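You operate a simulated robot arm through the tools that you are given. There is no shell and no other tool.

Carry out the task below with a simulated robot arm. There is one attempt and no reset: what you move stays moved.

## Task
Tip the ground coffee from the steel cup into the filter basket and brew it.
Fine: cup back on the grinder's tray, basket shut, press brew once, wait for the green light. Set down upright: steel cup. Where these are worked on the way, their far stop is far enough and under half their travel is too little: filter basket.

The check looks at the end state, three seconds after you hand in, the way a careful person would. Anything else that was tipped, shoved, dropped, spilled or broken makes it a failure.

## Robot
A 6-joint arm with a two-finger parallel gripper, fixed in place. Base frame: the origin is at the foot of the arm, x ahead of it, y to its left, z up; the work surface is at about z = 88. Lengths are in cm, angles in rad, forces in N, time in s.
Its first joint turns from -2.897 to 2.897 rad. Payload 3.91 kg.
Tool frame: the origin (TCP) lies between the finger pads and is the grasp point; the fingertips stand 3 cm ahead of it; z points along the fingers, y is the line along which they close. Largest opening 11 cm; finger width 2, thickness 1; the body of the gripper, 4.8 by 11.2 cm, starts 5.5 cm behind the TCP.
Orientation is told as [roll, pitch, yaw] about the base's x, y, z axes, in that order, counted from this pose: with the fingers straight down and closing along the base's y, the tool's x points along the base's -x, its y along +y and its z along -z.

## Interface
- The arm moves only by the tool servo_tool. Its argument "rows" is a list of rows, each an object of numbers (a shift or turn left out is 0, a gripper value left out holds the last): "ax", "ay", "az": the turn, a rotation vector about the base's x, y, z in units of 45 degrees (1.0 is 45 degrees); "x", "y", "z": the shift along the base's x, y, z in units of 400 mm (1.0 is 400 mm); "claw": the closure in counts, from 0 (fully open) to 255 (shut). In form: [{"ax": .., "ay": .., "az": .., "x": .., "y": .., "z": .., "claw": ..}, ...]. A call has 1 to 20 rows; each row is the pose to reach, as a shift and turn from the pose commanded when the call began. A call with a number of a shift or a turn outside -1 to 1 is refused whole. Each row takes 0.2 s and may step no farther than 5 cm and 0.15 rad from the row before; otherwise, or with a gripper value out of range, the whole call is refused. Where a pose cannot be reached the arm comes as near as it can. A force on the tool above 40 N (or 10 N above the force at the start of the call, whichever is more), or a blocked arm, ends the call early, and 0.2 s more pass. The fingers move at their own pace (about 10.8 cm/s each) and stop on an object; they squeeze with about 33 N. The grip force told is the motor's: it shows also when the fingers shut on nothing. Time passes only in rows, and 0.2 s behind the last, so rows that repeat a pose let the fingers close. It gives the time, the measured TCP pose, the force on the tool (base axes), the opening and the grip force at its end, in the units of the frame above (readings bear some noise), with the torque about the TCP (base axes, N m) and any sound that the robot's microphone picked up, and new pictures: "show" is both (left out), scene, wrist or none.
- Cameras (640 x 400 px; columns grow to the right, rows downward): "scene" is fixed at [22.66, 51.15, 155.53]; the picture's right is [-0.83, -0.55, 0.00], its down [-0.24, 0.36, -0.90] and it looks along [0.50, -0.75, -0.43] (base axes); focal length 330 px, centre (320, 200). "wrist" rides on the gripper at [7.2, 1.7, -10.3] in the tool frame; the picture's right is [-0.23, 0.97, 0.00], its down [-0.76, -0.18, -0.62] and it looks along [-0.61, -0.14, 0.78] (tool axes); focal length 222 px, centre (320, 200). There is no depth. A picture from a camera that has moved, and an enlarged one, comes with that camera's place and axes in the base frame and with its lens. The place of the scene camera against the robot may be out by one fixed shift of up to 2.5 cm in any direction.
- zoom(camera, box): a new picture of the part [left, top, right, bottom] of that camera's present view, enlarged. No time passes.
- finish_job(): hands the job in; it is judged then, once.

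Nothing tells you positions but the pictures and the camera data. Unless the task says otherwise, let go and move clear before handing in.

The tools are called after ">>>" as name(argument=value, ...) on one line, values as JSON. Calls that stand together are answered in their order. servo_tool: Moves the arm, as the interface text tells. Its arguments: {"type":"object","properties":{"rows":{"type":"array"},"show":{"type":"string","enum":["both","scene","wrist","none"]}},"required":["rows"]} The other tools are called the same way: zoom (camera, box) takes an enlarged picture of a part of a camera's view; finish_job () hands the job in.

At the start:

```text
clock: 0.0
tool_pos: [45.69, -37.89, 130.28]
ee_rot: [-0.004, -0.003, -0.001]
force: [-0.6, -0.5, 0.7]
moment: [-0.01, -0.02, -0.01]
finger_gap: 11.01
gripper_force: 0.0
```

scene: 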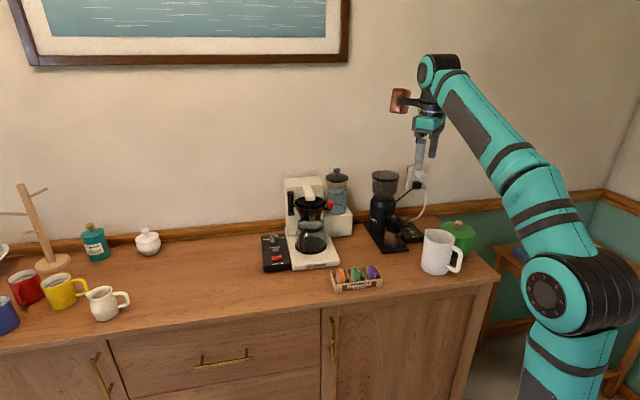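
wrist: 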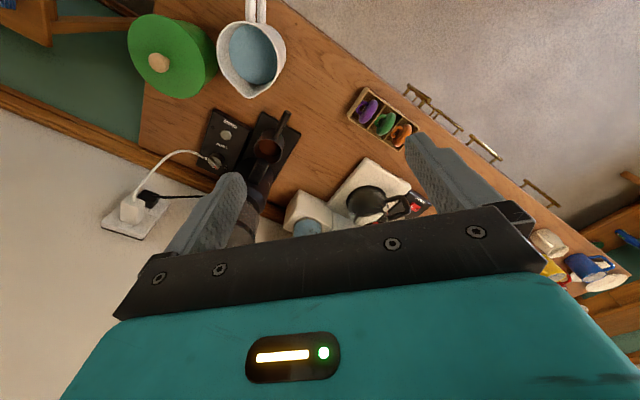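

I see a sideboard with a coffee machine, a grinder (black) with a tray, a white pitcher, a tea box and mugs. I'll zoom in to find the steel cup, filter basket and brew button before moving.

>>> zoom(camera="scene", box=[250, 150, 410, 280])

>>> zoom(camera="scene", box=[350, 160, 490, 280])

>>> zoom(camera="wrist", box=[180, 80, 460, 250])

```text
3.08 times, centred on (330, 215) of scene
camera zoom: at [22.66, 51.15, 155.53], right [-0.83, -0.55, 0.0], down [-0.24, 0.36, -0.9], along [0.5, -0.75, -0.43], focal length 1016 px, centre (289, 154)
```

zoom: 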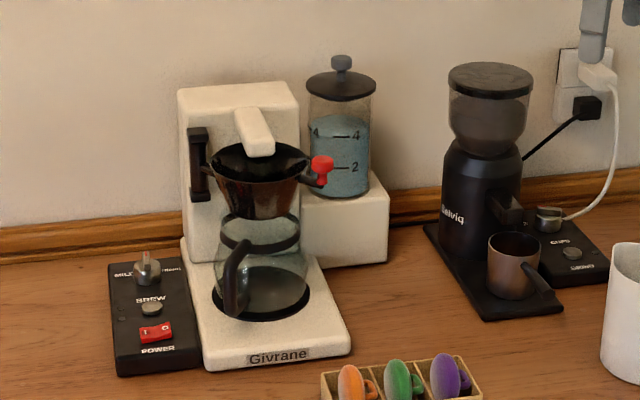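

```text
3.33 times, centred on (420, 220) of scene
camera zoom: at [22.66, 51.15, 155.53], right [-0.83, -0.55, 0.0], down [-0.24, 0.36, -0.9], along [0.5, -0.75, -0.43], focal length 1101 px, centre (-13, 133)
```

zoom: 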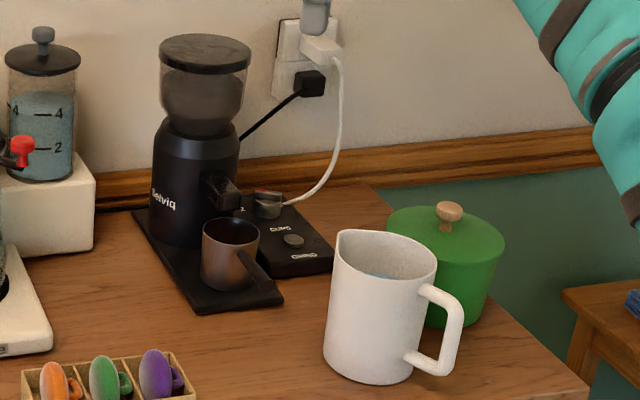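

```text
2.29 times, centred on (320, 165) of wrist
camera zoom: at [38.33, -36.09, 140.4], right [0.23, 0.97, 0.0], down [0.76, -0.18, 0.63], along [0.61, -0.14, -0.78], focal length 508 px, centre (320, 280)
```

zoom: 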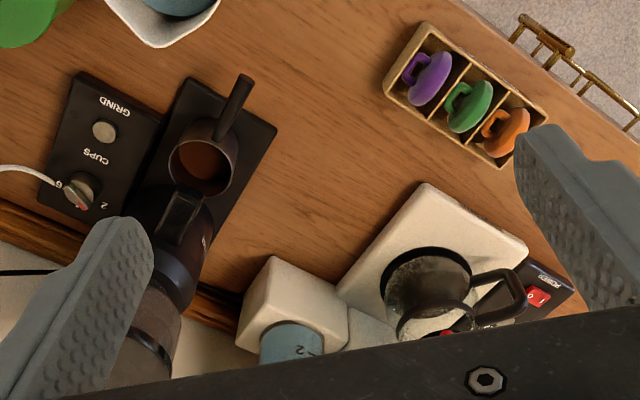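

The steel cup (stick handle) is on the grinder tray; the filter basket sits in the brewer with a red knob on the grinder side and a hinge on the far side. I'll swing the wrist camera over to view the machine squarely before acting.

>>> servo_tool(rows=[{"x": 0.05, "y": 0.08, "az": -0.1}, {"x": 0.1, "y": 0.16, "az": -0.2}, {"x": 0.15, "y": 0.24, "az": -0.3}, {"x": 0.2, "y": 0.32, "az": -0.4}, {"x": 0.25, "y": 0.4, "az": -0.5}, {"x": 0.3, "y": 0.48, "az": -0.6}, {"x": 0.34, "y": 0.56, "az": -0.69}, {"x": 0.34, "y": 0.56, "az": -0.69}])

>>> zoom(camera="wrist", box=[160, 40, 480, 240])

```text
clock: 1.8
tool_pos: [59.15, -15.49, 130.22]
ee_rot: [-0.001, -0.007, -0.542]
force: [0.3, 0.3, 0.0]
moment: [0.02, -0.02, -0.02]
finger_gap: 11.0
gripper_force: 0.2
camera wrist: at [53.79, -10.18, 140.38], right [0.7, 0.72, 0.0], down [0.56, -0.54, 0.63], along [0.45, -0.44, -0.78], focal length 222 px, centre (320, 200)
```

scene: 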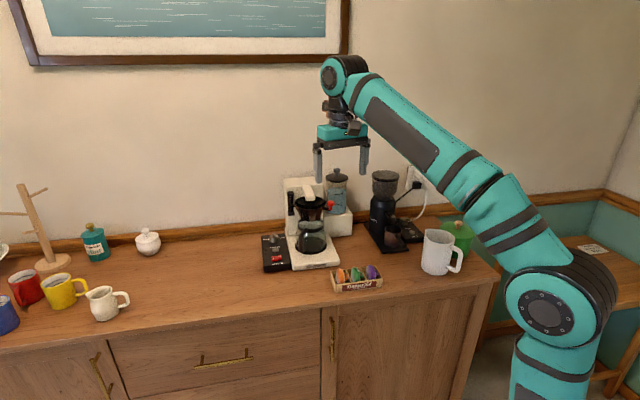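
wrist: 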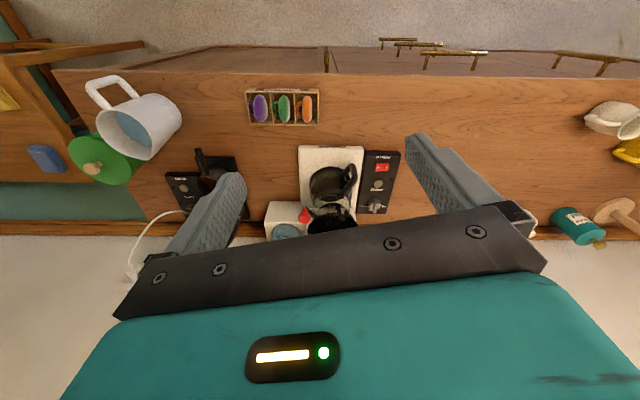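

```text
2.00 times, centred on (320, 140) of wrist
camera zoom: at [53.79, -10.18, 140.38], right [0.7, 0.72, 0.0], down [0.56, -0.54, 0.63], along [0.45, -0.44, -0.78], focal length 444 px, centre (320, 320)
```

zoom: 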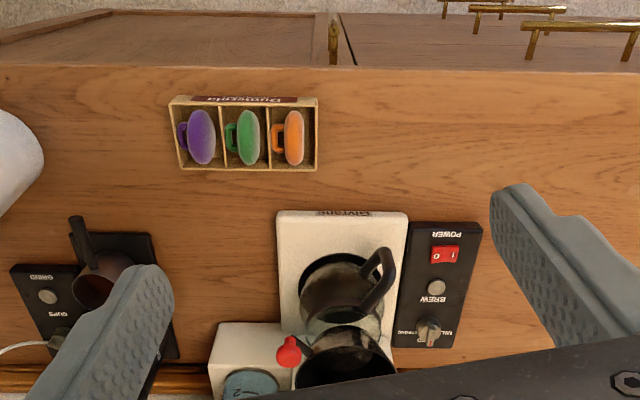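

The sideboard runs at about 45° in the base frame, and the tool is now squared to it; the knob is near base (73.7, -34.1, 107), the cup near (57, -51, 93). I'll move over the machine for a closer, steeper look at the knob, basket and hinge.

>>> servo_tool(rows=[{"x": 0.06, "y": -0.06, "z": -0.02}, {"x": 0.12, "y": -0.12, "z": -0.05}, {"x": 0.18, "y": -0.18, "z": -0.08}, {"x": 0.24, "y": -0.235, "z": -0.1}, {"x": 0.24, "y": -0.235, "z": -0.1}], show="wrist")

>>> zoom(camera="wrist", box=[220, 60, 460, 210])

>>> zoom(camera="wrist", box=[20, 40, 260, 190])

```text
clock: 3.0
tool_pos: [68.77, -24.83, 126.06]
ee_rot: [-0.003, -0.003, -0.544]
force: [-0.5, 0.0, 0.2]
moment: [-0.02, 0.03, 0.01]
finger_gap: 11.0
gripper_force: 0.1
camera wrist: at [63.46, -19.62, 136.29], right [0.7, 0.72, 0.0], down [0.56, -0.54, 0.63], along [0.45, -0.44, -0.78], focal length 222 px, centre (320, 200)
```

wrist: 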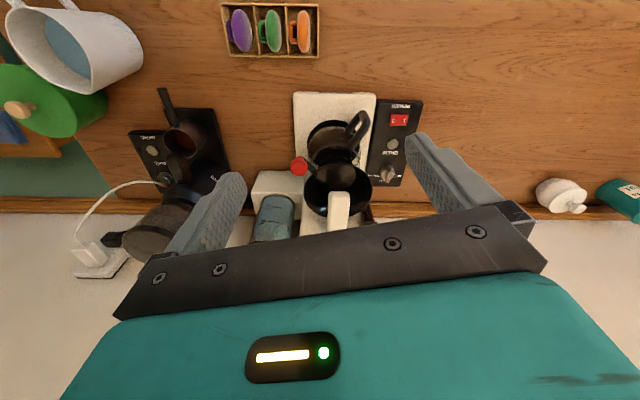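

```text
2.67 times, centred on (340, 135) of wrist
camera zoom: at [63.46, -19.62, 136.29], right [0.7, 0.72, 0.0], down [0.56, -0.54, 0.63], along [0.45, -0.44, -0.78], focal length 592 px, centre (267, 373)
```

zoom: 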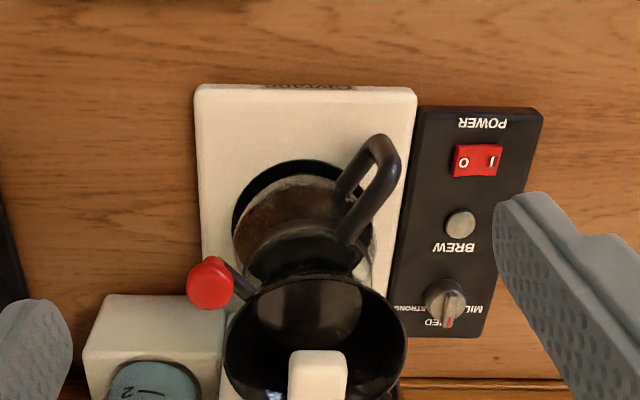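

```text
2.67 times, centred on (140, 115) of wrist
camera zoom: at [63.46, -19.62, 136.29], right [0.7, 0.72, 0.0], down [0.56, -0.54, 0.63], along [0.45, -0.44, -0.78], focal length 592 px, centre (800, 427)
```

zoom: 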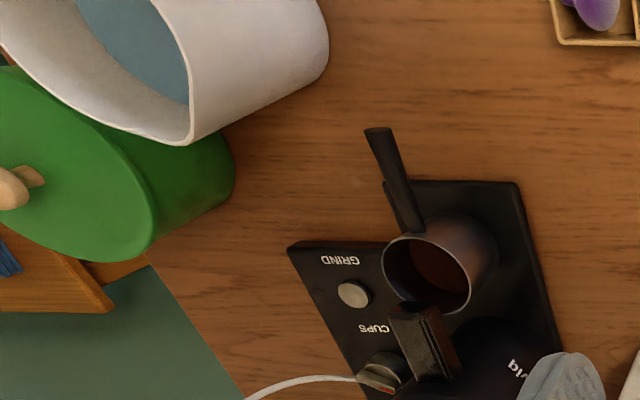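

The knob is at about base (73, -33.3, 108); the basket's rim is ~10.6 cm wide under the white spout. I'll tilt the camera for a more frontal view to find the hinge and the clearances.

>>> servo_tool(rows=[{"x": -0.009, "y": 0.058, "z": -0.062, "ax": -0.097, "ay": -0.099}, {"x": -0.018, "y": 0.116, "z": -0.125, "ax": -0.194, "ay": -0.198}, {"x": -0.027, "y": 0.174, "z": -0.187, "ax": -0.292, "ay": -0.298}, {"x": -0.036, "y": 0.231, "z": -0.25, "ax": -0.389, "ay": -0.397}, {"x": -0.036, "y": 0.231, "z": -0.25, "ax": -0.389, "ay": -0.397}], show="wrist")

>>> zoom(camera="wrist", box=[200, 60, 440, 210])

>>> zoom(camera="scene", box=[255, 160, 375, 280])

```text
clock: 4.2
tool_pos: [67.23, -15.6, 116.13]
ee_rot: [-0.111, -0.427, -0.518]
force: [-0.4, -0.1, 0.4]
moment: [0.0, -0.01, 0.01]
finger_gap: 11.01
gripper_force: 0.0
camera wrist: at [59.34, -7.72, 122.21], right [0.7, 0.72, 0.0], down [0.32, -0.3, 0.9], along [0.64, -0.63, -0.44], focal length 222 px, centre (320, 200)
```

wrist: 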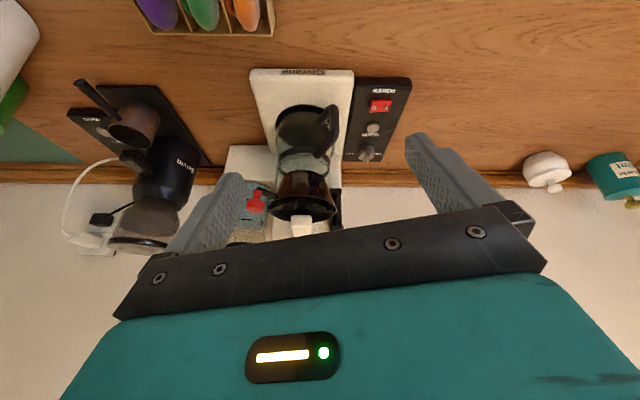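

```text
2.67 times, centred on (320, 135) of wrist
camera zoom: at [59.34, -7.72, 122.21], right [0.7, 0.72, 0.0], down [0.32, -0.3, 0.9], along [0.64, -0.63, -0.44], focal length 592 px, centre (320, 373)
```

zoom: 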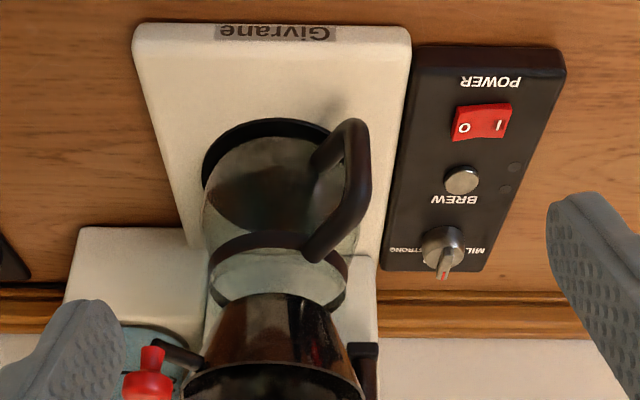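

```text
3.33 times, centred on (315, 220) of scene
camera zoom: at [22.66, 51.15, 155.53], right [-0.83, -0.55, 0.0], down [-0.24, 0.36, -0.9], along [0.5, -0.75, -0.43], focal length 1101 px, centre (337, 133)
```

zoom: 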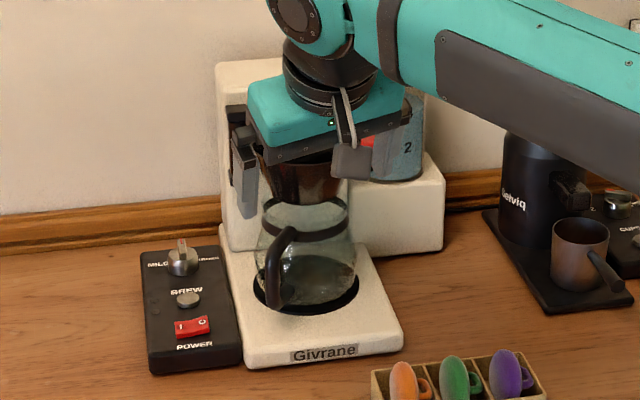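

The knob (red ball on a stem) sits about 7 cm from the basket's centre, the hinge is on the far (left) side at the body, and the tank is well behind. I'll raise, un-tilt, and bring the gripper over the knob with the fingers closing tangentially to the basket's swing.

>>> servo_tool(rows=[{"z": 0.06, "ax": 0.097, "ay": 0.099}, {"z": 0.12, "ax": 0.194, "ay": 0.198}, {"z": 0.18, "ax": 0.292, "ay": 0.298}, {"z": 0.22, "ax": 0.389, "ay": 0.397}, {"z": 0.22, "ax": 0.389, "ay": 0.397}], show="none")

```text
clock: 5.4
tool_pos: [67.33, -15.6, 124.86]
ee_rot: [-0.004, -0.001, -0.543]
force: [0.2, 1.2, 0.7]
moment: [-0.03, 0.0, 0.01]
finger_gap: 11.01
gripper_force: 0.0
```

Now translate over the knob while yawing, and check alignment with the wrist camera.

>>> servo_tool(rows=[{"x": 0.024, "y": -0.074, "az": 0.15, "claw": 60}, {"x": 0.048, "y": -0.148, "az": 0.3, "claw": 100}, {"x": 0.072, "y": -0.221, "az": 0.45, "claw": 145}, {"x": 0.095, "y": -0.295, "az": 0.6, "claw": 145}, {"x": 0.119, "y": -0.369, "az": 0.75, "claw": 145}, {"x": 0.143, "y": -0.4425, "az": 0.9, "claw": 145}, {"x": 0.143, "y": -0.4425, "az": 0.9, "claw": 145}], show="none")

>>> servo_tool(rows=[{"az": 0.16, "z": -0.03}, {"az": 0.318, "z": -0.06}, {"az": 0.318, "z": -0.06}])

>>> zoom(camera="wrist", box=[220, 50, 460, 200])

```text
clock: 7.0
tool_pos: [72.81, -33.2, 124.34]
ee_rot: [-0.007, -0.007, 0.165]
force: [0.2, 0.1, 0.2]
moment: [0.0, -0.01, 0.02]
finger_gap: 4.75
gripper_force: 0.2
out of reach, approached as far as the arm can: row 6, 7
```

```text
clock: 7.8
tool_pos: [72.87, -33.21, 121.79]
ee_rot: [-0.004, -0.003, 0.415]
force: [-0.6, 0.0, -0.3]
moment: [0.02, 0.02, -0.02]
finger_gap: 4.73
gripper_force: 0.0
camera wrist: at [65.48, -34.51, 132.14], right [-0.19, 0.98, 0.0], down [0.77, 0.15, 0.63], along [0.62, 0.11, -0.78], focal length 222 px, centre (320, 200)
```

scene: 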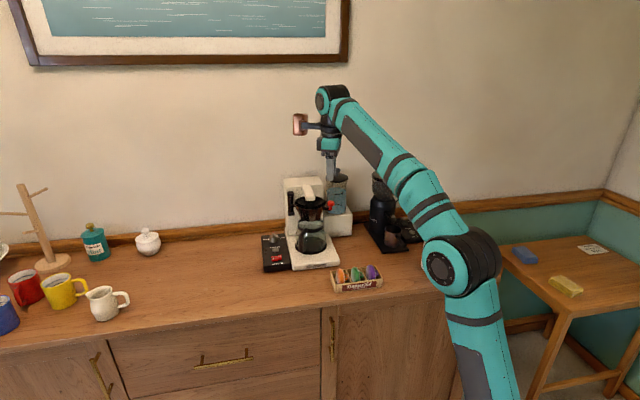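
wrist: 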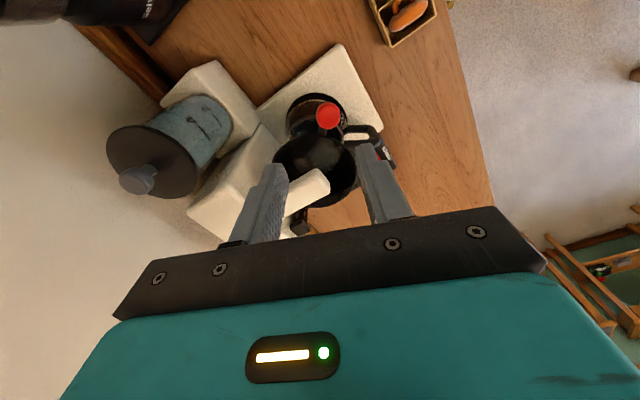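

```text
2.67 times, centred on (340, 125) of wrist
camera zoom: at [65.48, -34.51, 132.14], right [-0.19, 0.98, 0.0], down [0.77, 0.15, 0.63], along [0.62, 0.11, -0.78], focal length 592 px, centre (267, 400)
```

zoom: 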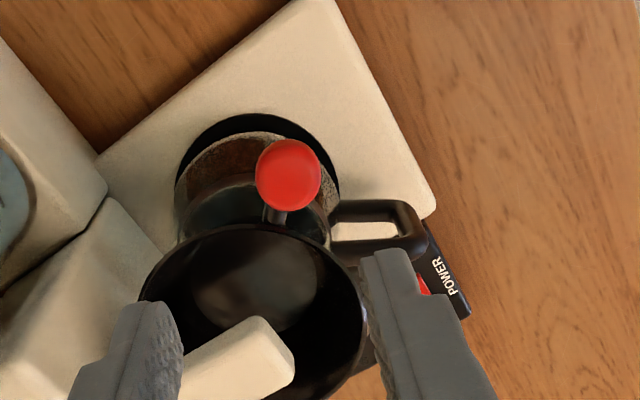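

The knob is slightly to the right of the tool axis, at about (72.9, -32.5). I'll shift and descend so the open fingers cage the knob.

>>> servo_tool(rows=[{"x": 0.001, "y": 0.019, "z": -0.05}, {"x": 0.001, "y": 0.019, "z": -0.14}, {"x": 0.001, "y": 0.019, "z": -0.21}, {"x": 0.001, "y": 0.019, "z": -0.27}, {"x": 0.001, "y": 0.019, "z": -0.33}, {"x": 0.001, "y": 0.019, "z": -0.33}])

>>> zoom(camera="wrist", box=[220, 100, 460, 250])

>>> zoom(camera="scene", box=[255, 140, 375, 260])

```text
clock: 9.2
tool_pos: [72.84, -32.57, 108.71]
ee_rot: [-0.002, -0.003, 0.415]
force: [0.2, -1.0, -0.4]
moment: [-0.04, 0.0, -0.01]
finger_gap: 4.74
gripper_force: 0.0
camera wrist: at [65.47, -33.77, 118.96], right [-0.18, 0.98, 0.0], down [0.77, 0.15, 0.63], along [0.62, 0.11, -0.78], focal length 222 px, centre (320, 200)
```

scene: 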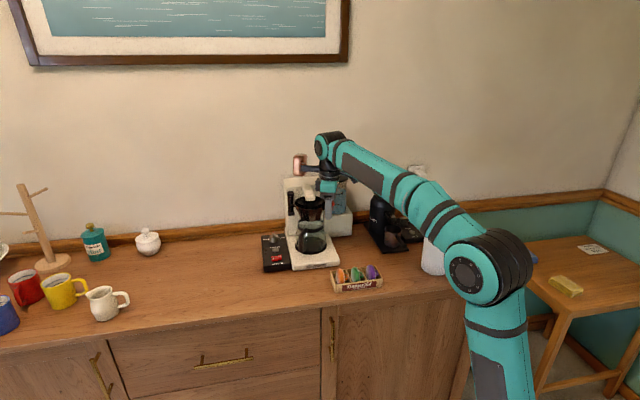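
wrist: 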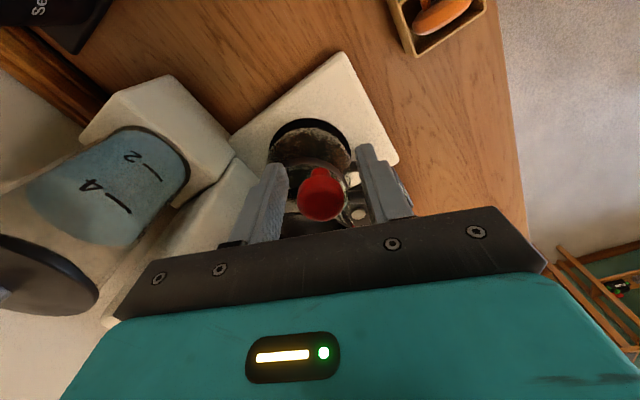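

```text
2.67 times, centred on (340, 175) of wrist
camera zoom: at [65.47, -33.77, 118.96], right [-0.18, 0.98, 0.0], down [0.77, 0.15, 0.63], along [0.62, 0.11, -0.78], focal length 592 px, centre (267, 267)
```

zoom: 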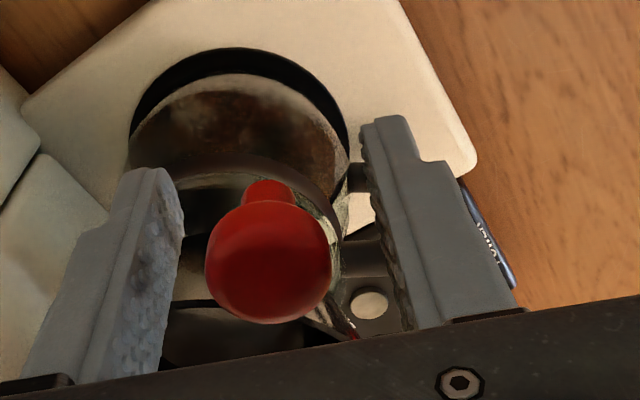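

```text
3.33 times, centred on (315, 200) of scene
camera zoom: at [22.66, 51.15, 155.53], right [-0.83, -0.55, 0.0], down [-0.24, 0.36, -0.9], along [0.5, -0.75, -0.43], focal length 1101 px, centre (337, 200)
```

zoom: 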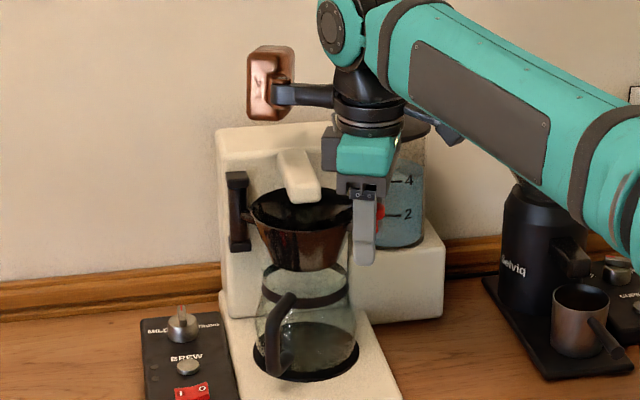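

The knob is now caged between the fingers. I'll swing the basket out along an arc around the estimated hinge, in stages, watching force and knob position.

>>> servo_tool(rows=[{"x": -0.0075, "y": 0.021, "az": -0.169}, {"x": -0.0125, "y": 0.041, "az": -0.249}, {"x": -0.0168, "y": 0.0625, "az": -0.327}, {"x": -0.02, "y": 0.0835, "az": -0.404}, {"x": -0.0208, "y": 0.1045, "az": -0.482}, {"x": -0.0208, "y": 0.126, "az": -0.56}, {"x": -0.0208, "y": 0.126, "az": -0.56}])

>>> zoom(camera="wrist", box=[220, 100, 460, 250])

>>> zoom(camera="scene", box=[255, 140, 375, 260])

```text
clock: 10.8
tool_pos: [72.05, -27.46, 108.75]
ee_rot: [-0.004, -0.004, -0.027]
force: [-0.1, 0.6, 0.2]
moment: [-0.03, 0.03, -0.02]
finger_gap: 4.72
gripper_force: 0.1
camera wrist: at [64.81, -25.4, 118.97], right [0.25, 0.97, 0.0], down [0.75, -0.2, 0.63], along [0.61, -0.16, -0.78], focal length 222 px, centre (320, 200)
```

scene: 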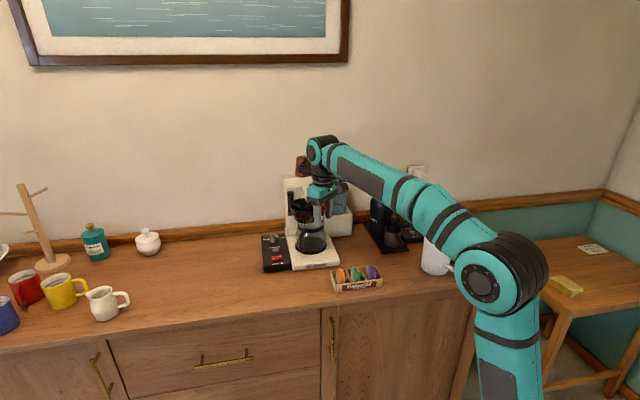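
wrist: 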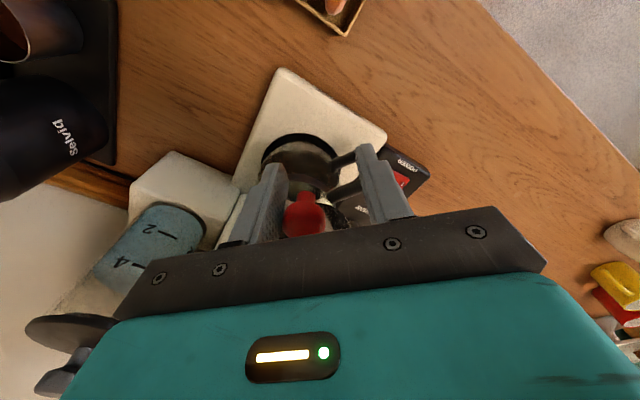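

```text
2.67 times, centred on (340, 175) of wrist
camera zoom: at [64.81, -25.4, 118.97], right [0.25, 0.97, 0.0], down [0.75, -0.2, 0.63], along [0.61, -0.16, -0.78], focal length 592 px, centre (267, 267)
```

zoom: 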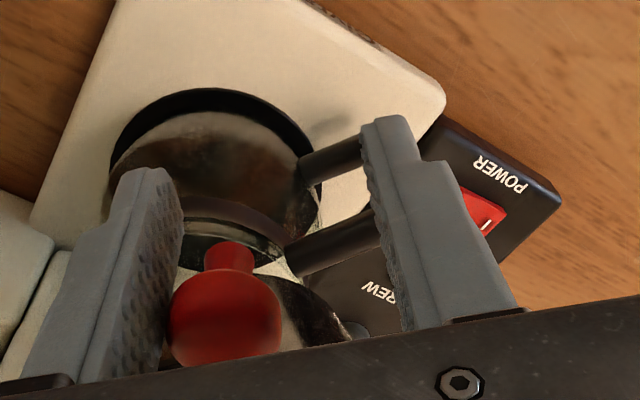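

```text
3.33 times, centred on (315, 200) of scene
camera zoom: at [22.66, 51.15, 155.53], right [-0.83, -0.55, 0.0], down [-0.24, 0.36, -0.9], along [0.5, -0.75, -0.43], focal length 1101 px, centre (337, 200)
```

zoom: 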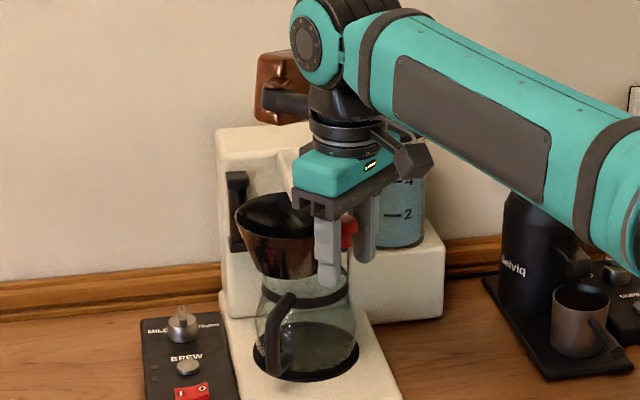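

The basket is swinging freely; from the knob's track the hinge sits nearer the body, around (L 39.8, W 85), so I'm correcting the arc's centre and continuing.

>>> servo_tool(rows=[{"x": 0.018, "y": 0.009, "az": -0.17}, {"x": 0.041, "y": 0.02, "az": -0.33}, {"x": 0.05, "y": 0.046, "az": -0.42}, {"x": 0.06, "y": 0.071, "az": -0.51}, {"x": 0.072, "y": 0.095, "az": -0.6}, {"x": 0.086, "y": 0.118, "az": -0.686}, {"x": 0.086, "y": 0.118, "az": -0.686}])

>>> zoom(camera="wrist", box=[220, 100, 460, 250])

>>> zoom(camera="scene", box=[255, 140, 375, 260])

```text
clock: 12.4
tool_pos: [75.41, -22.71, 108.7]
ee_rot: [-0.003, -0.004, -0.564]
force: [0.1, 0.3, -0.1]
moment: [-0.01, 0.0, -0.02]
finger_gap: 4.71
gripper_force: 0.1
camera wrist: at [70.24, -17.31, 118.88], right [0.71, 0.7, 0.0], down [0.55, -0.55, 0.63], along [0.44, -0.45, -0.78], focal length 222 px, centre (320, 200)
```

scene: 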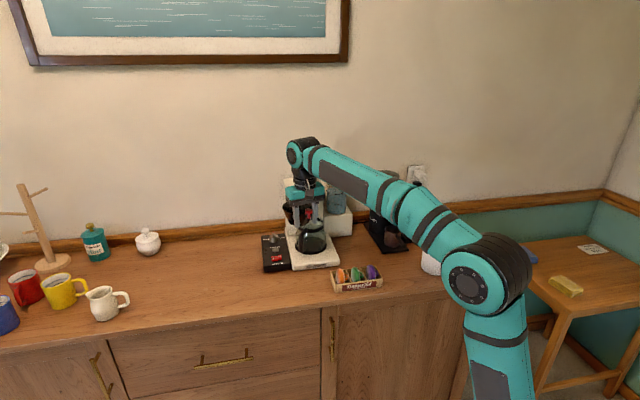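
wrist: 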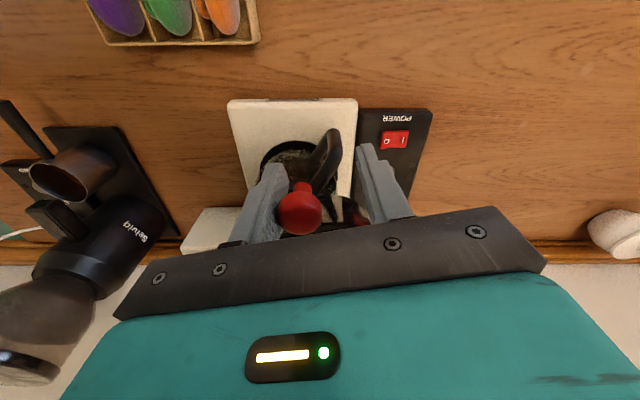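

```text
2.67 times, centred on (340, 175) of wrist
camera zoom: at [70.24, -17.31, 118.88], right [0.71, 0.7, 0.0], down [0.55, -0.55, 0.63], along [0.44, -0.45, -0.78], focal length 592 px, centre (267, 267)
```

zoom: 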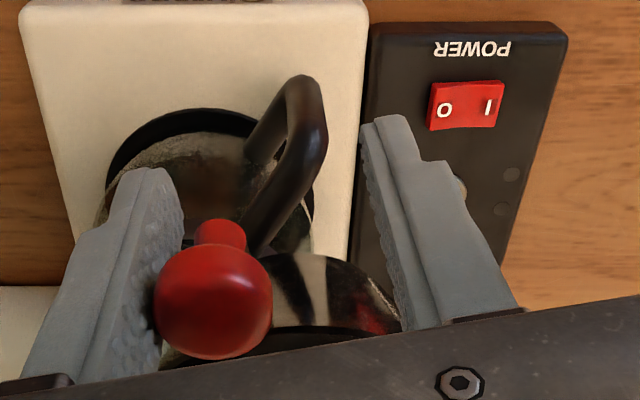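

```text
3.33 times, centred on (315, 200) of scene
camera zoom: at [22.66, 51.15, 155.53], right [-0.83, -0.55, 0.0], down [-0.24, 0.36, -0.9], along [0.5, -0.75, -0.43], focal length 1101 px, centre (337, 200)
```

zoom: 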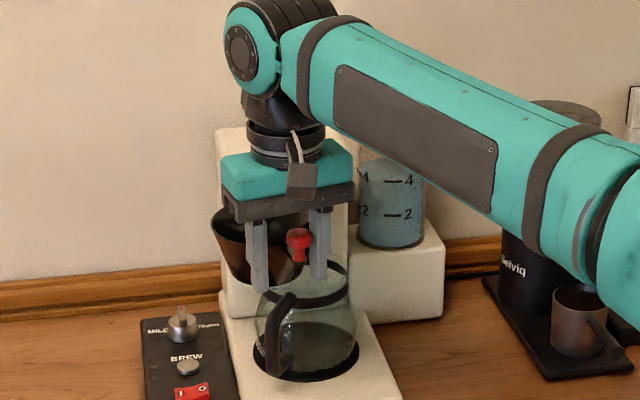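

The knob stays caged, about 36° opened so far. I'll shift the tool slightly inward and continue the arc.

>>> servo_tool(rows=[{"x": 0.0125, "y": 0.0, "az": -0.09}, {"x": 0.028, "y": 0.001, "az": -0.18}, {"x": 0.0475, "y": 0.022, "az": -0.291}, {"x": 0.069, "y": 0.041, "az": -0.402}, {"x": 0.092, "y": 0.0585, "az": -0.513}, {"x": 0.1165, "y": 0.074, "az": -0.624}, {"x": 0.1165, "y": 0.074, "az": -0.624}])

>>> zoom(camera="wrist", box=[220, 100, 460, 250])

>>> zoom(camera="scene", box=[255, 140, 375, 260])

```text
clock: 14.0
tool_pos: [80.13, -19.7, 108.69]
ee_rot: [-0.002, -0.006, -1.056]
force: [0.4, -0.3, -0.1]
moment: [-0.05, 0.01, -0.02]
finger_gap: 4.73
gripper_force: 0.1
camera wrist: at [78.05, -12.54, 118.92], right [0.96, 0.28, 0.0], down [0.22, -0.75, 0.63], along [0.17, -0.6, -0.78], focal length 222 px, centre (320, 200)
```

scene: 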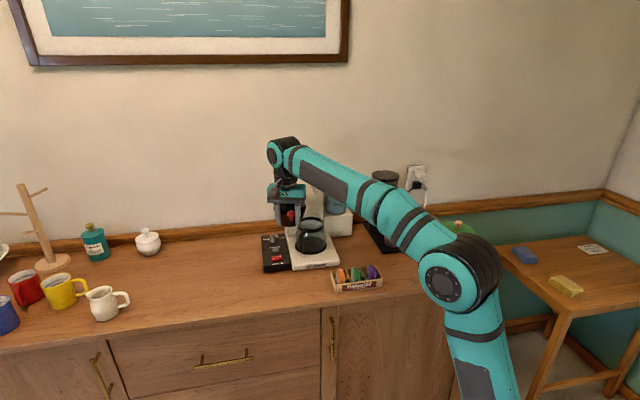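
wrist: 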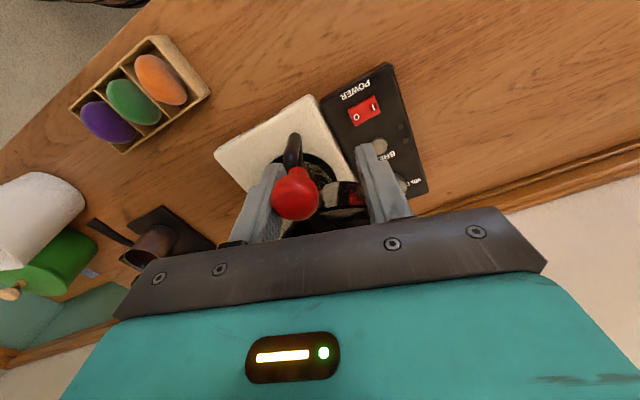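

```text
2.67 times, centred on (340, 175) of wrist
camera zoom: at [78.05, -12.54, 118.92], right [0.96, 0.28, 0.0], down [0.22, -0.75, 0.63], along [0.17, -0.6, -0.78], focal length 592 px, centre (267, 267)
```

zoom: 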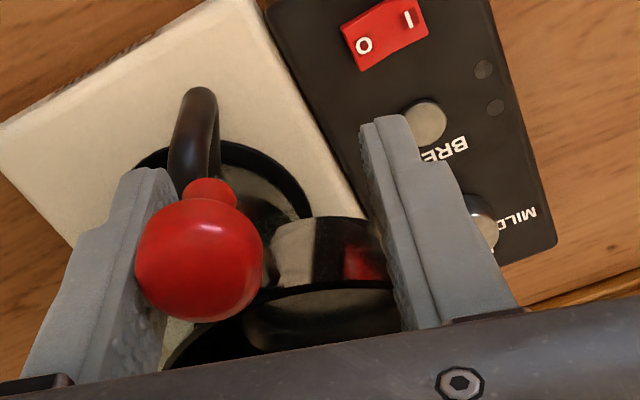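

```text
3.33 times, centred on (315, 200) of scene
camera zoom: at [22.66, 51.15, 155.53], right [-0.83, -0.55, 0.0], down [-0.24, 0.36, -0.9], along [0.5, -0.75, -0.43], focal length 1101 px, centre (337, 200)
```

zoom: 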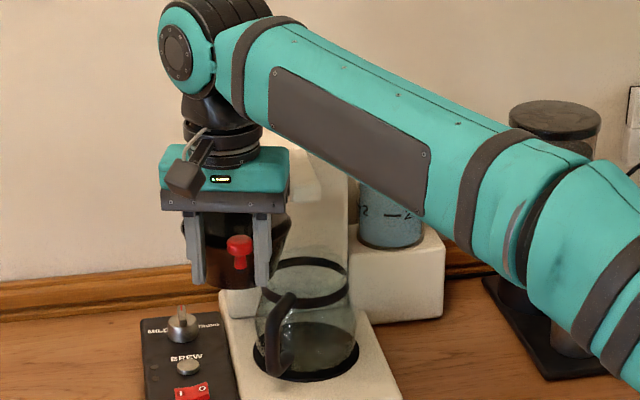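

About 58° open now, moving freely. Continue the arc in the same way toward the far stop.

>>> servo_tool(rows=[{"x": 0.017, "y": 0.026, "az": -0.05}, {"x": 0.044, "y": 0.0385, "az": -0.153}, {"x": 0.073, "y": 0.049, "az": -0.264}, {"x": 0.102, "y": 0.057, "az": -0.376}, {"x": 0.1315, "y": 0.062, "az": -0.487}, {"x": 0.1315, "y": 0.062, "az": -0.487}])

>>> zoom(camera="wrist", box=[220, 100, 460, 250])

>>> zoom(camera="scene", box=[255, 140, 375, 260])

```text
clock: 15.4
tool_pos: [85.38, -17.32, 108.65]
ee_rot: [-0.003, -0.003, -1.437]
force: [1.2, -0.1, 1.0]
moment: [-0.01, -0.01, 0.04]
finger_gap: 4.73
gripper_force: 0.0
camera wrist: at [86.17, -9.78, 118.89], right [1.0, -0.1, 0.0], down [-0.07, -0.78, 0.63], along [-0.06, -0.62, -0.78], focal length 222 px, centre (320, 200)
```

scene: 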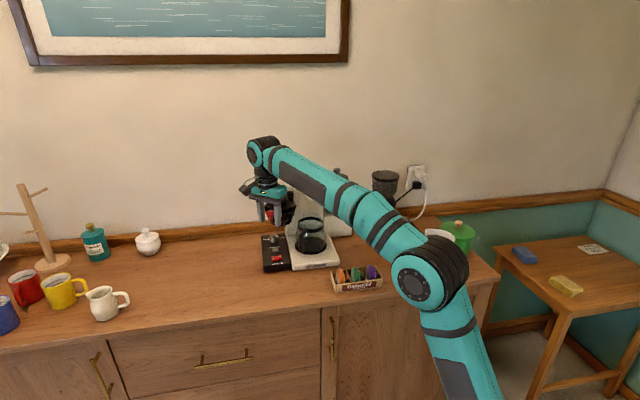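
wrist: 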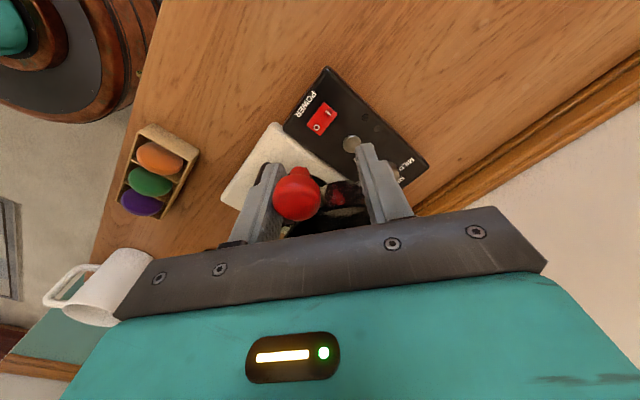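

```text
2.67 times, centred on (340, 175) of wrist
camera zoom: at [86.17, -9.78, 118.89], right [1.0, -0.1, 0.0], down [-0.07, -0.78, 0.63], along [-0.06, -0.62, -0.78], focal length 592 px, centre (267, 267)
```

zoom: 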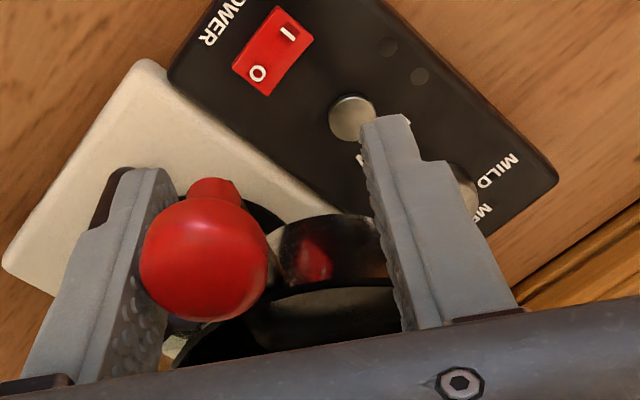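

```text
3.33 times, centred on (315, 200) of scene
camera zoom: at [22.66, 51.15, 155.53], right [-0.83, -0.55, 0.0], down [-0.24, 0.36, -0.9], along [0.5, -0.75, -0.43], focal length 1101 px, centre (337, 200)
```

zoom: 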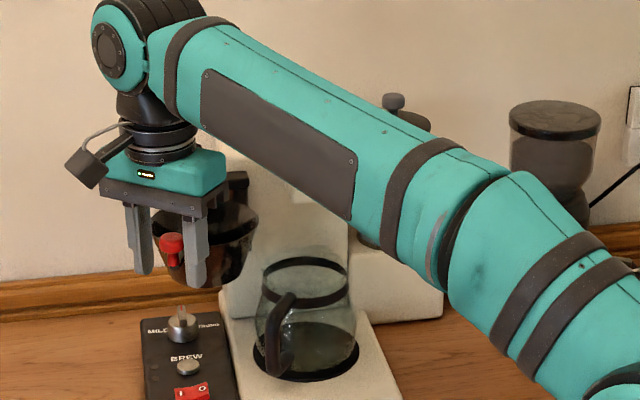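

About 83° open. I'll advance in smaller steps and watch for the far stop.

>>> servo_tool(rows=[{"x": 0.015, "y": 0.008, "az": -0.056}, {"x": 0.029, "y": 0.013, "az": -0.113}, {"x": 0.045, "y": 0.0135, "az": -0.168}, {"x": 0.06, "y": 0.0125, "az": -0.224}, {"x": 0.06, "y": 0.0125, "az": -0.224}])

>>> zoom(camera="wrist", box=[220, 100, 460, 250])

>>> zoom(camera="scene", box=[235, 150, 355, 270])

```text
clock: 16.6
tool_pos: [87.75, -16.74, 108.69]
ee_rot: [-0.004, -0.003, -1.613]
force: [0.5, -0.7, -1.1]
moment: [-0.02, 0.01, -0.04]
finger_gap: 4.73
gripper_force: 0.1
camera wrist: at [89.85, -9.5, 118.94], right [0.96, -0.27, 0.0], down [-0.21, -0.75, 0.63], along [-0.17, -0.6, -0.78], focal length 222 px, centre (320, 200)
```

scene: 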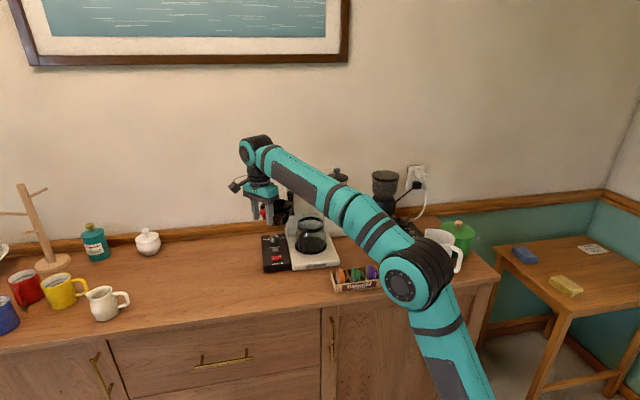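
wrist: 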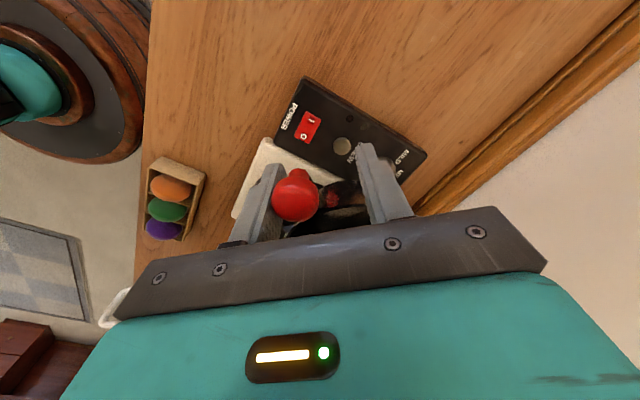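

```text
2.67 times, centred on (340, 175) of wrist
camera zoom: at [89.85, -9.5, 118.94], right [0.96, -0.27, 0.0], down [-0.21, -0.75, 0.63], along [-0.17, -0.6, -0.78], focal length 592 px, centre (267, 267)
```

zoom: 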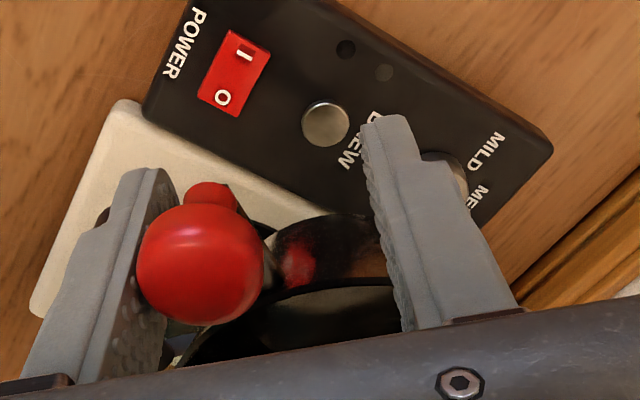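

```text
3.33 times, centred on (295, 210) of scene
camera zoom: at [22.66, 51.15, 155.53], right [-0.83, -0.55, 0.0], down [-0.24, 0.36, -0.9], along [0.5, -0.75, -0.43], focal length 1101 px, centre (403, 167)
```

zoom: 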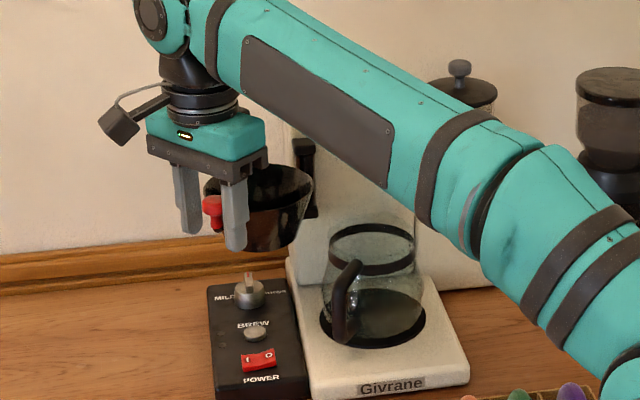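

Still free (~93°). I'll continue another ~15° in small steps.

>>> servo_tool(rows=[{"x": 0.0155, "y": -0.001, "az": -0.056}, {"x": 0.031, "y": -0.002, "az": -0.111}, {"x": 0.046, "y": -0.0048, "az": -0.167}, {"x": 0.061, "y": -0.0075, "az": -0.222}, {"x": 0.061, "y": -0.0075, "az": -0.222}])

>>> zoom(camera="wrist", box=[220, 100, 460, 250])

>>> zoom(camera="scene", box=[235, 150, 355, 270])

```text
clock: 17.8
tool_pos: [90.23, -17.06, 108.63]
ee_rot: [-0.003, -0.003, -1.789]
force: [-0.2, 0.4, 0.9]
moment: [-0.02, -0.02, 0.01]
finger_gap: 4.73
gripper_force: 0.1
camera wrist: at [93.47, -10.27, 118.93], right [0.9, -0.43, 0.0], down [-0.33, -0.7, 0.63], along [-0.27, -0.56, -0.78], focal length 222 px, centre (320, 200)
```

scene: 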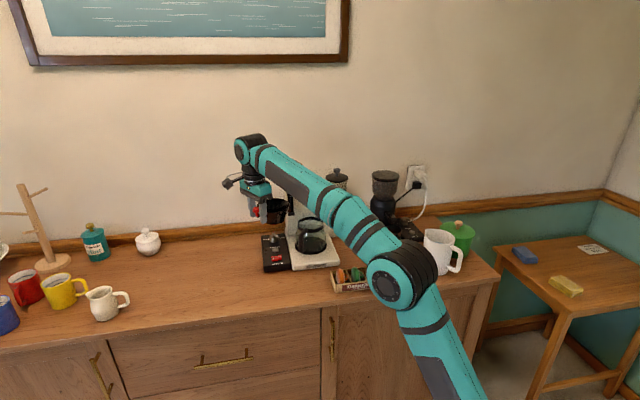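
wrist: 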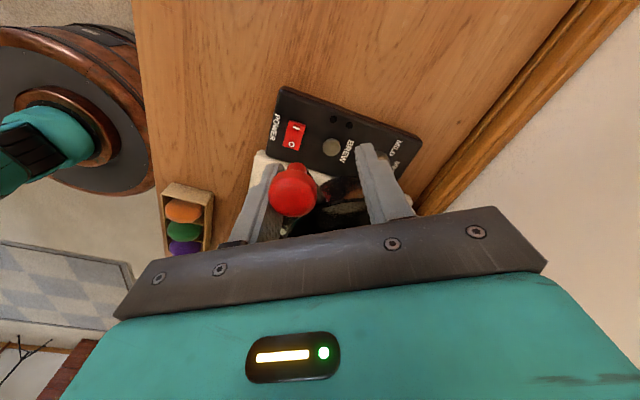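

```text
2.67 times, centred on (340, 175) of wrist
camera zoom: at [93.47, -10.27, 118.93], right [0.9, -0.43, 0.0], down [-0.33, -0.7, 0.63], along [-0.27, -0.56, -0.78], focal length 592 px, centre (267, 267)
```

zoom: 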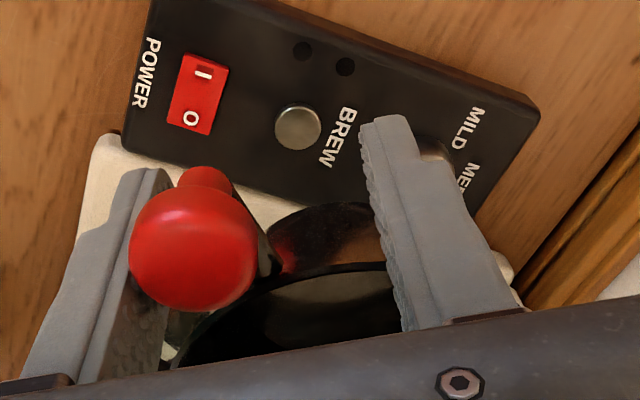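

```text
3.33 times, centred on (295, 210) of scene
camera zoom: at [22.66, 51.15, 155.53], right [-0.83, -0.55, 0.0], down [-0.24, 0.36, -0.9], along [0.5, -0.75, -0.43], focal length 1101 px, centre (403, 167)
```

zoom: 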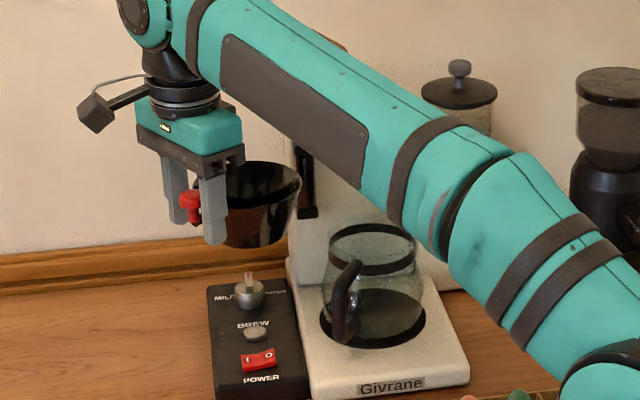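

A refit of the knob's track puts the hinge nearer (L 39.3, W 87), so it's ~85° open now. I'll push on a few more degrees.

>>> servo_tool(rows=[{"x": 0.013, "y": 0.006}, {"x": 0.027, "y": 0.01}, {"x": 0.041, "y": 0.008}, {"x": 0.055, "y": 0.006}, {"x": 0.055, "y": 0.006}])

>>> zoom(camera="wrist", box=[220, 100, 460, 250])

>>> zoom(camera="scene", box=[235, 150, 355, 270])

```text
clock: 18.7
tool_pos: [91.79, -16.84, 108.69]
ee_rot: [-0.007, -0.004, -1.786]
force: [-40.5, 0.5, -13.2]
moment: [-0.37, -0.74, 0.51]
finger_gap: 6.7
gripper_force: 19.8
stopped in row 4: the force on the tool passed its limit at 43 N (the readings are from after the stop); the commanded pose is now the measured one
camera wrist: at [95.08, -10.06, 119.01], right [0.9, -0.43, -0.01], down [-0.33, -0.7, 0.63], along [-0.28, -0.56, -0.78], focal length 222 px, centre (320, 200)
```

scene: 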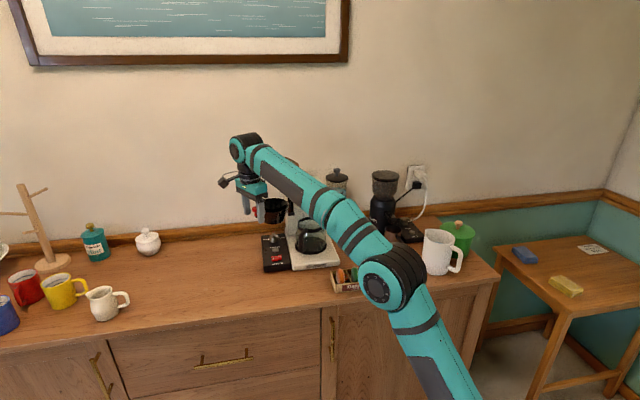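
wrist: 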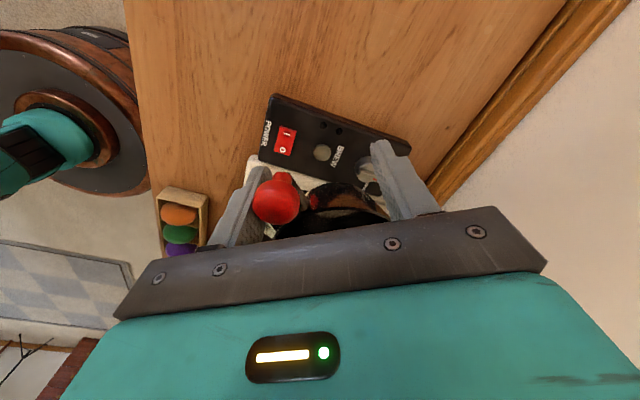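

```text
2.67 times, centred on (340, 175) of wrist
camera zoom: at [95.08, -10.06, 119.01], right [0.9, -0.43, -0.01], down [-0.33, -0.7, 0.63], along [-0.28, -0.56, -0.78], focal length 592 px, centre (267, 267)
```

zoom: 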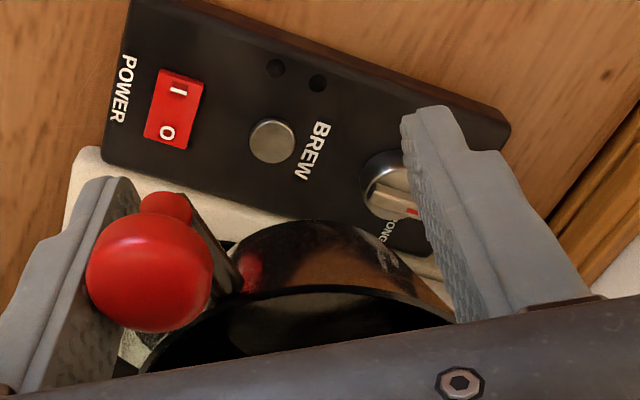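

```text
3.33 times, centred on (295, 210) of scene
camera zoom: at [22.66, 51.15, 155.53], right [-0.83, -0.55, 0.0], down [-0.24, 0.36, -0.9], along [0.5, -0.75, -0.43], focal length 1101 px, centre (403, 167)
```

zoom: 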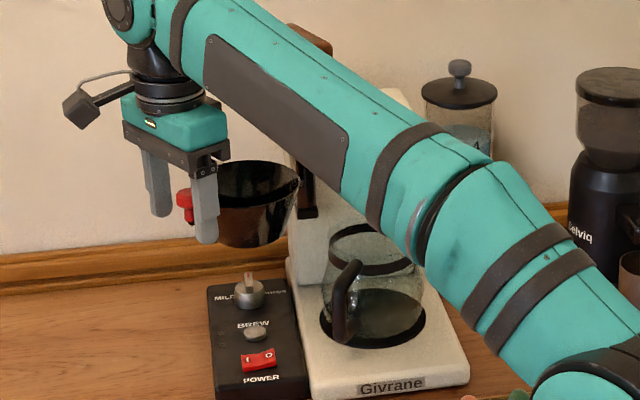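

The basket hit its far stop (force rise, arm ended the call). I'll back the finger off the knob, then slide radially clear of it.

>>> servo_tool(rows=[{"x": -0.02}, {"x": -0.05}, {"x": -0.05}, {"x": -0.042, "y": 0.037}, {"x": -0.026, "y": 0.11}, {"x": -0.012, "y": 0.17}, {"x": -0.012, "y": 0.17}])

>>> zoom(camera="scene", box=[235, 150, 355, 270])

>>> zoom(camera="wrist", box=[220, 80, 460, 230])

```text
clock: 20.3
tool_pos: [91.46, -9.97, 108.65]
ee_rot: [-0.005, -0.004, -1.788]
force: [-0.7, 0.5, -1.3]
moment: [0.0, -0.02, 0.0]
finger_gap: 4.73
gripper_force: 0.1
camera wrist: at [94.81, -3.16, 118.91], right [0.9, -0.43, -0.01], down [-0.33, -0.7, 0.63], along [-0.27, -0.56, -0.78], focal length 222 px, centre (320, 200)
```

scene: 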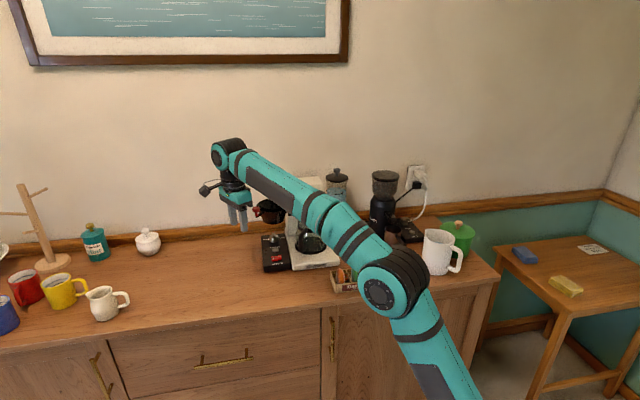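
wrist: 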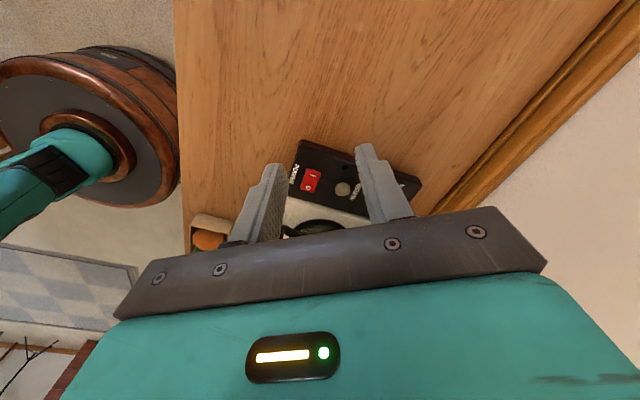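

```text
3.33 times, centred on (295, 210) of scene
camera zoom: at [22.66, 51.15, 155.53], right [-0.83, -0.55, 0.0], down [-0.24, 0.36, -0.9], along [0.5, -0.75, -0.43], focal length 1101 px, centre (403, 167)
```

zoom: 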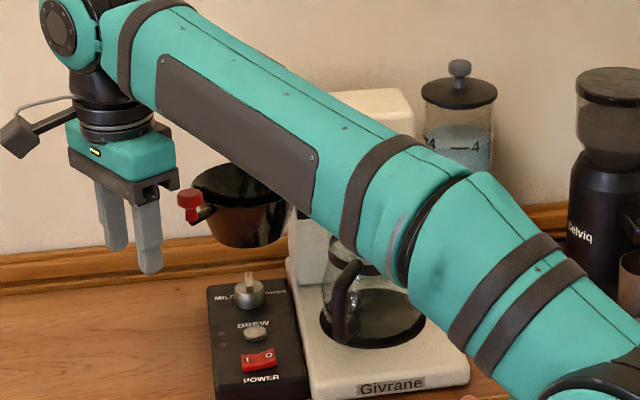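

```text
2.67 times, centred on (340, 155) of wrist
camera zoom: at [94.81, -3.16, 118.91], right [0.9, -0.43, -0.01], down [-0.33, -0.7, 0.63], along [-0.27, -0.56, -0.78], focal length 592 px, centre (267, 320)
```

zoom: 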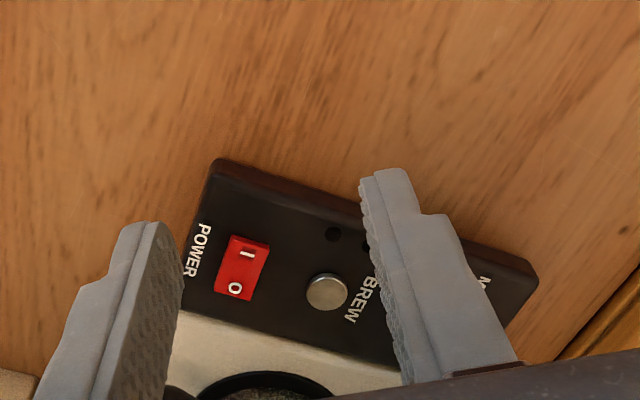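

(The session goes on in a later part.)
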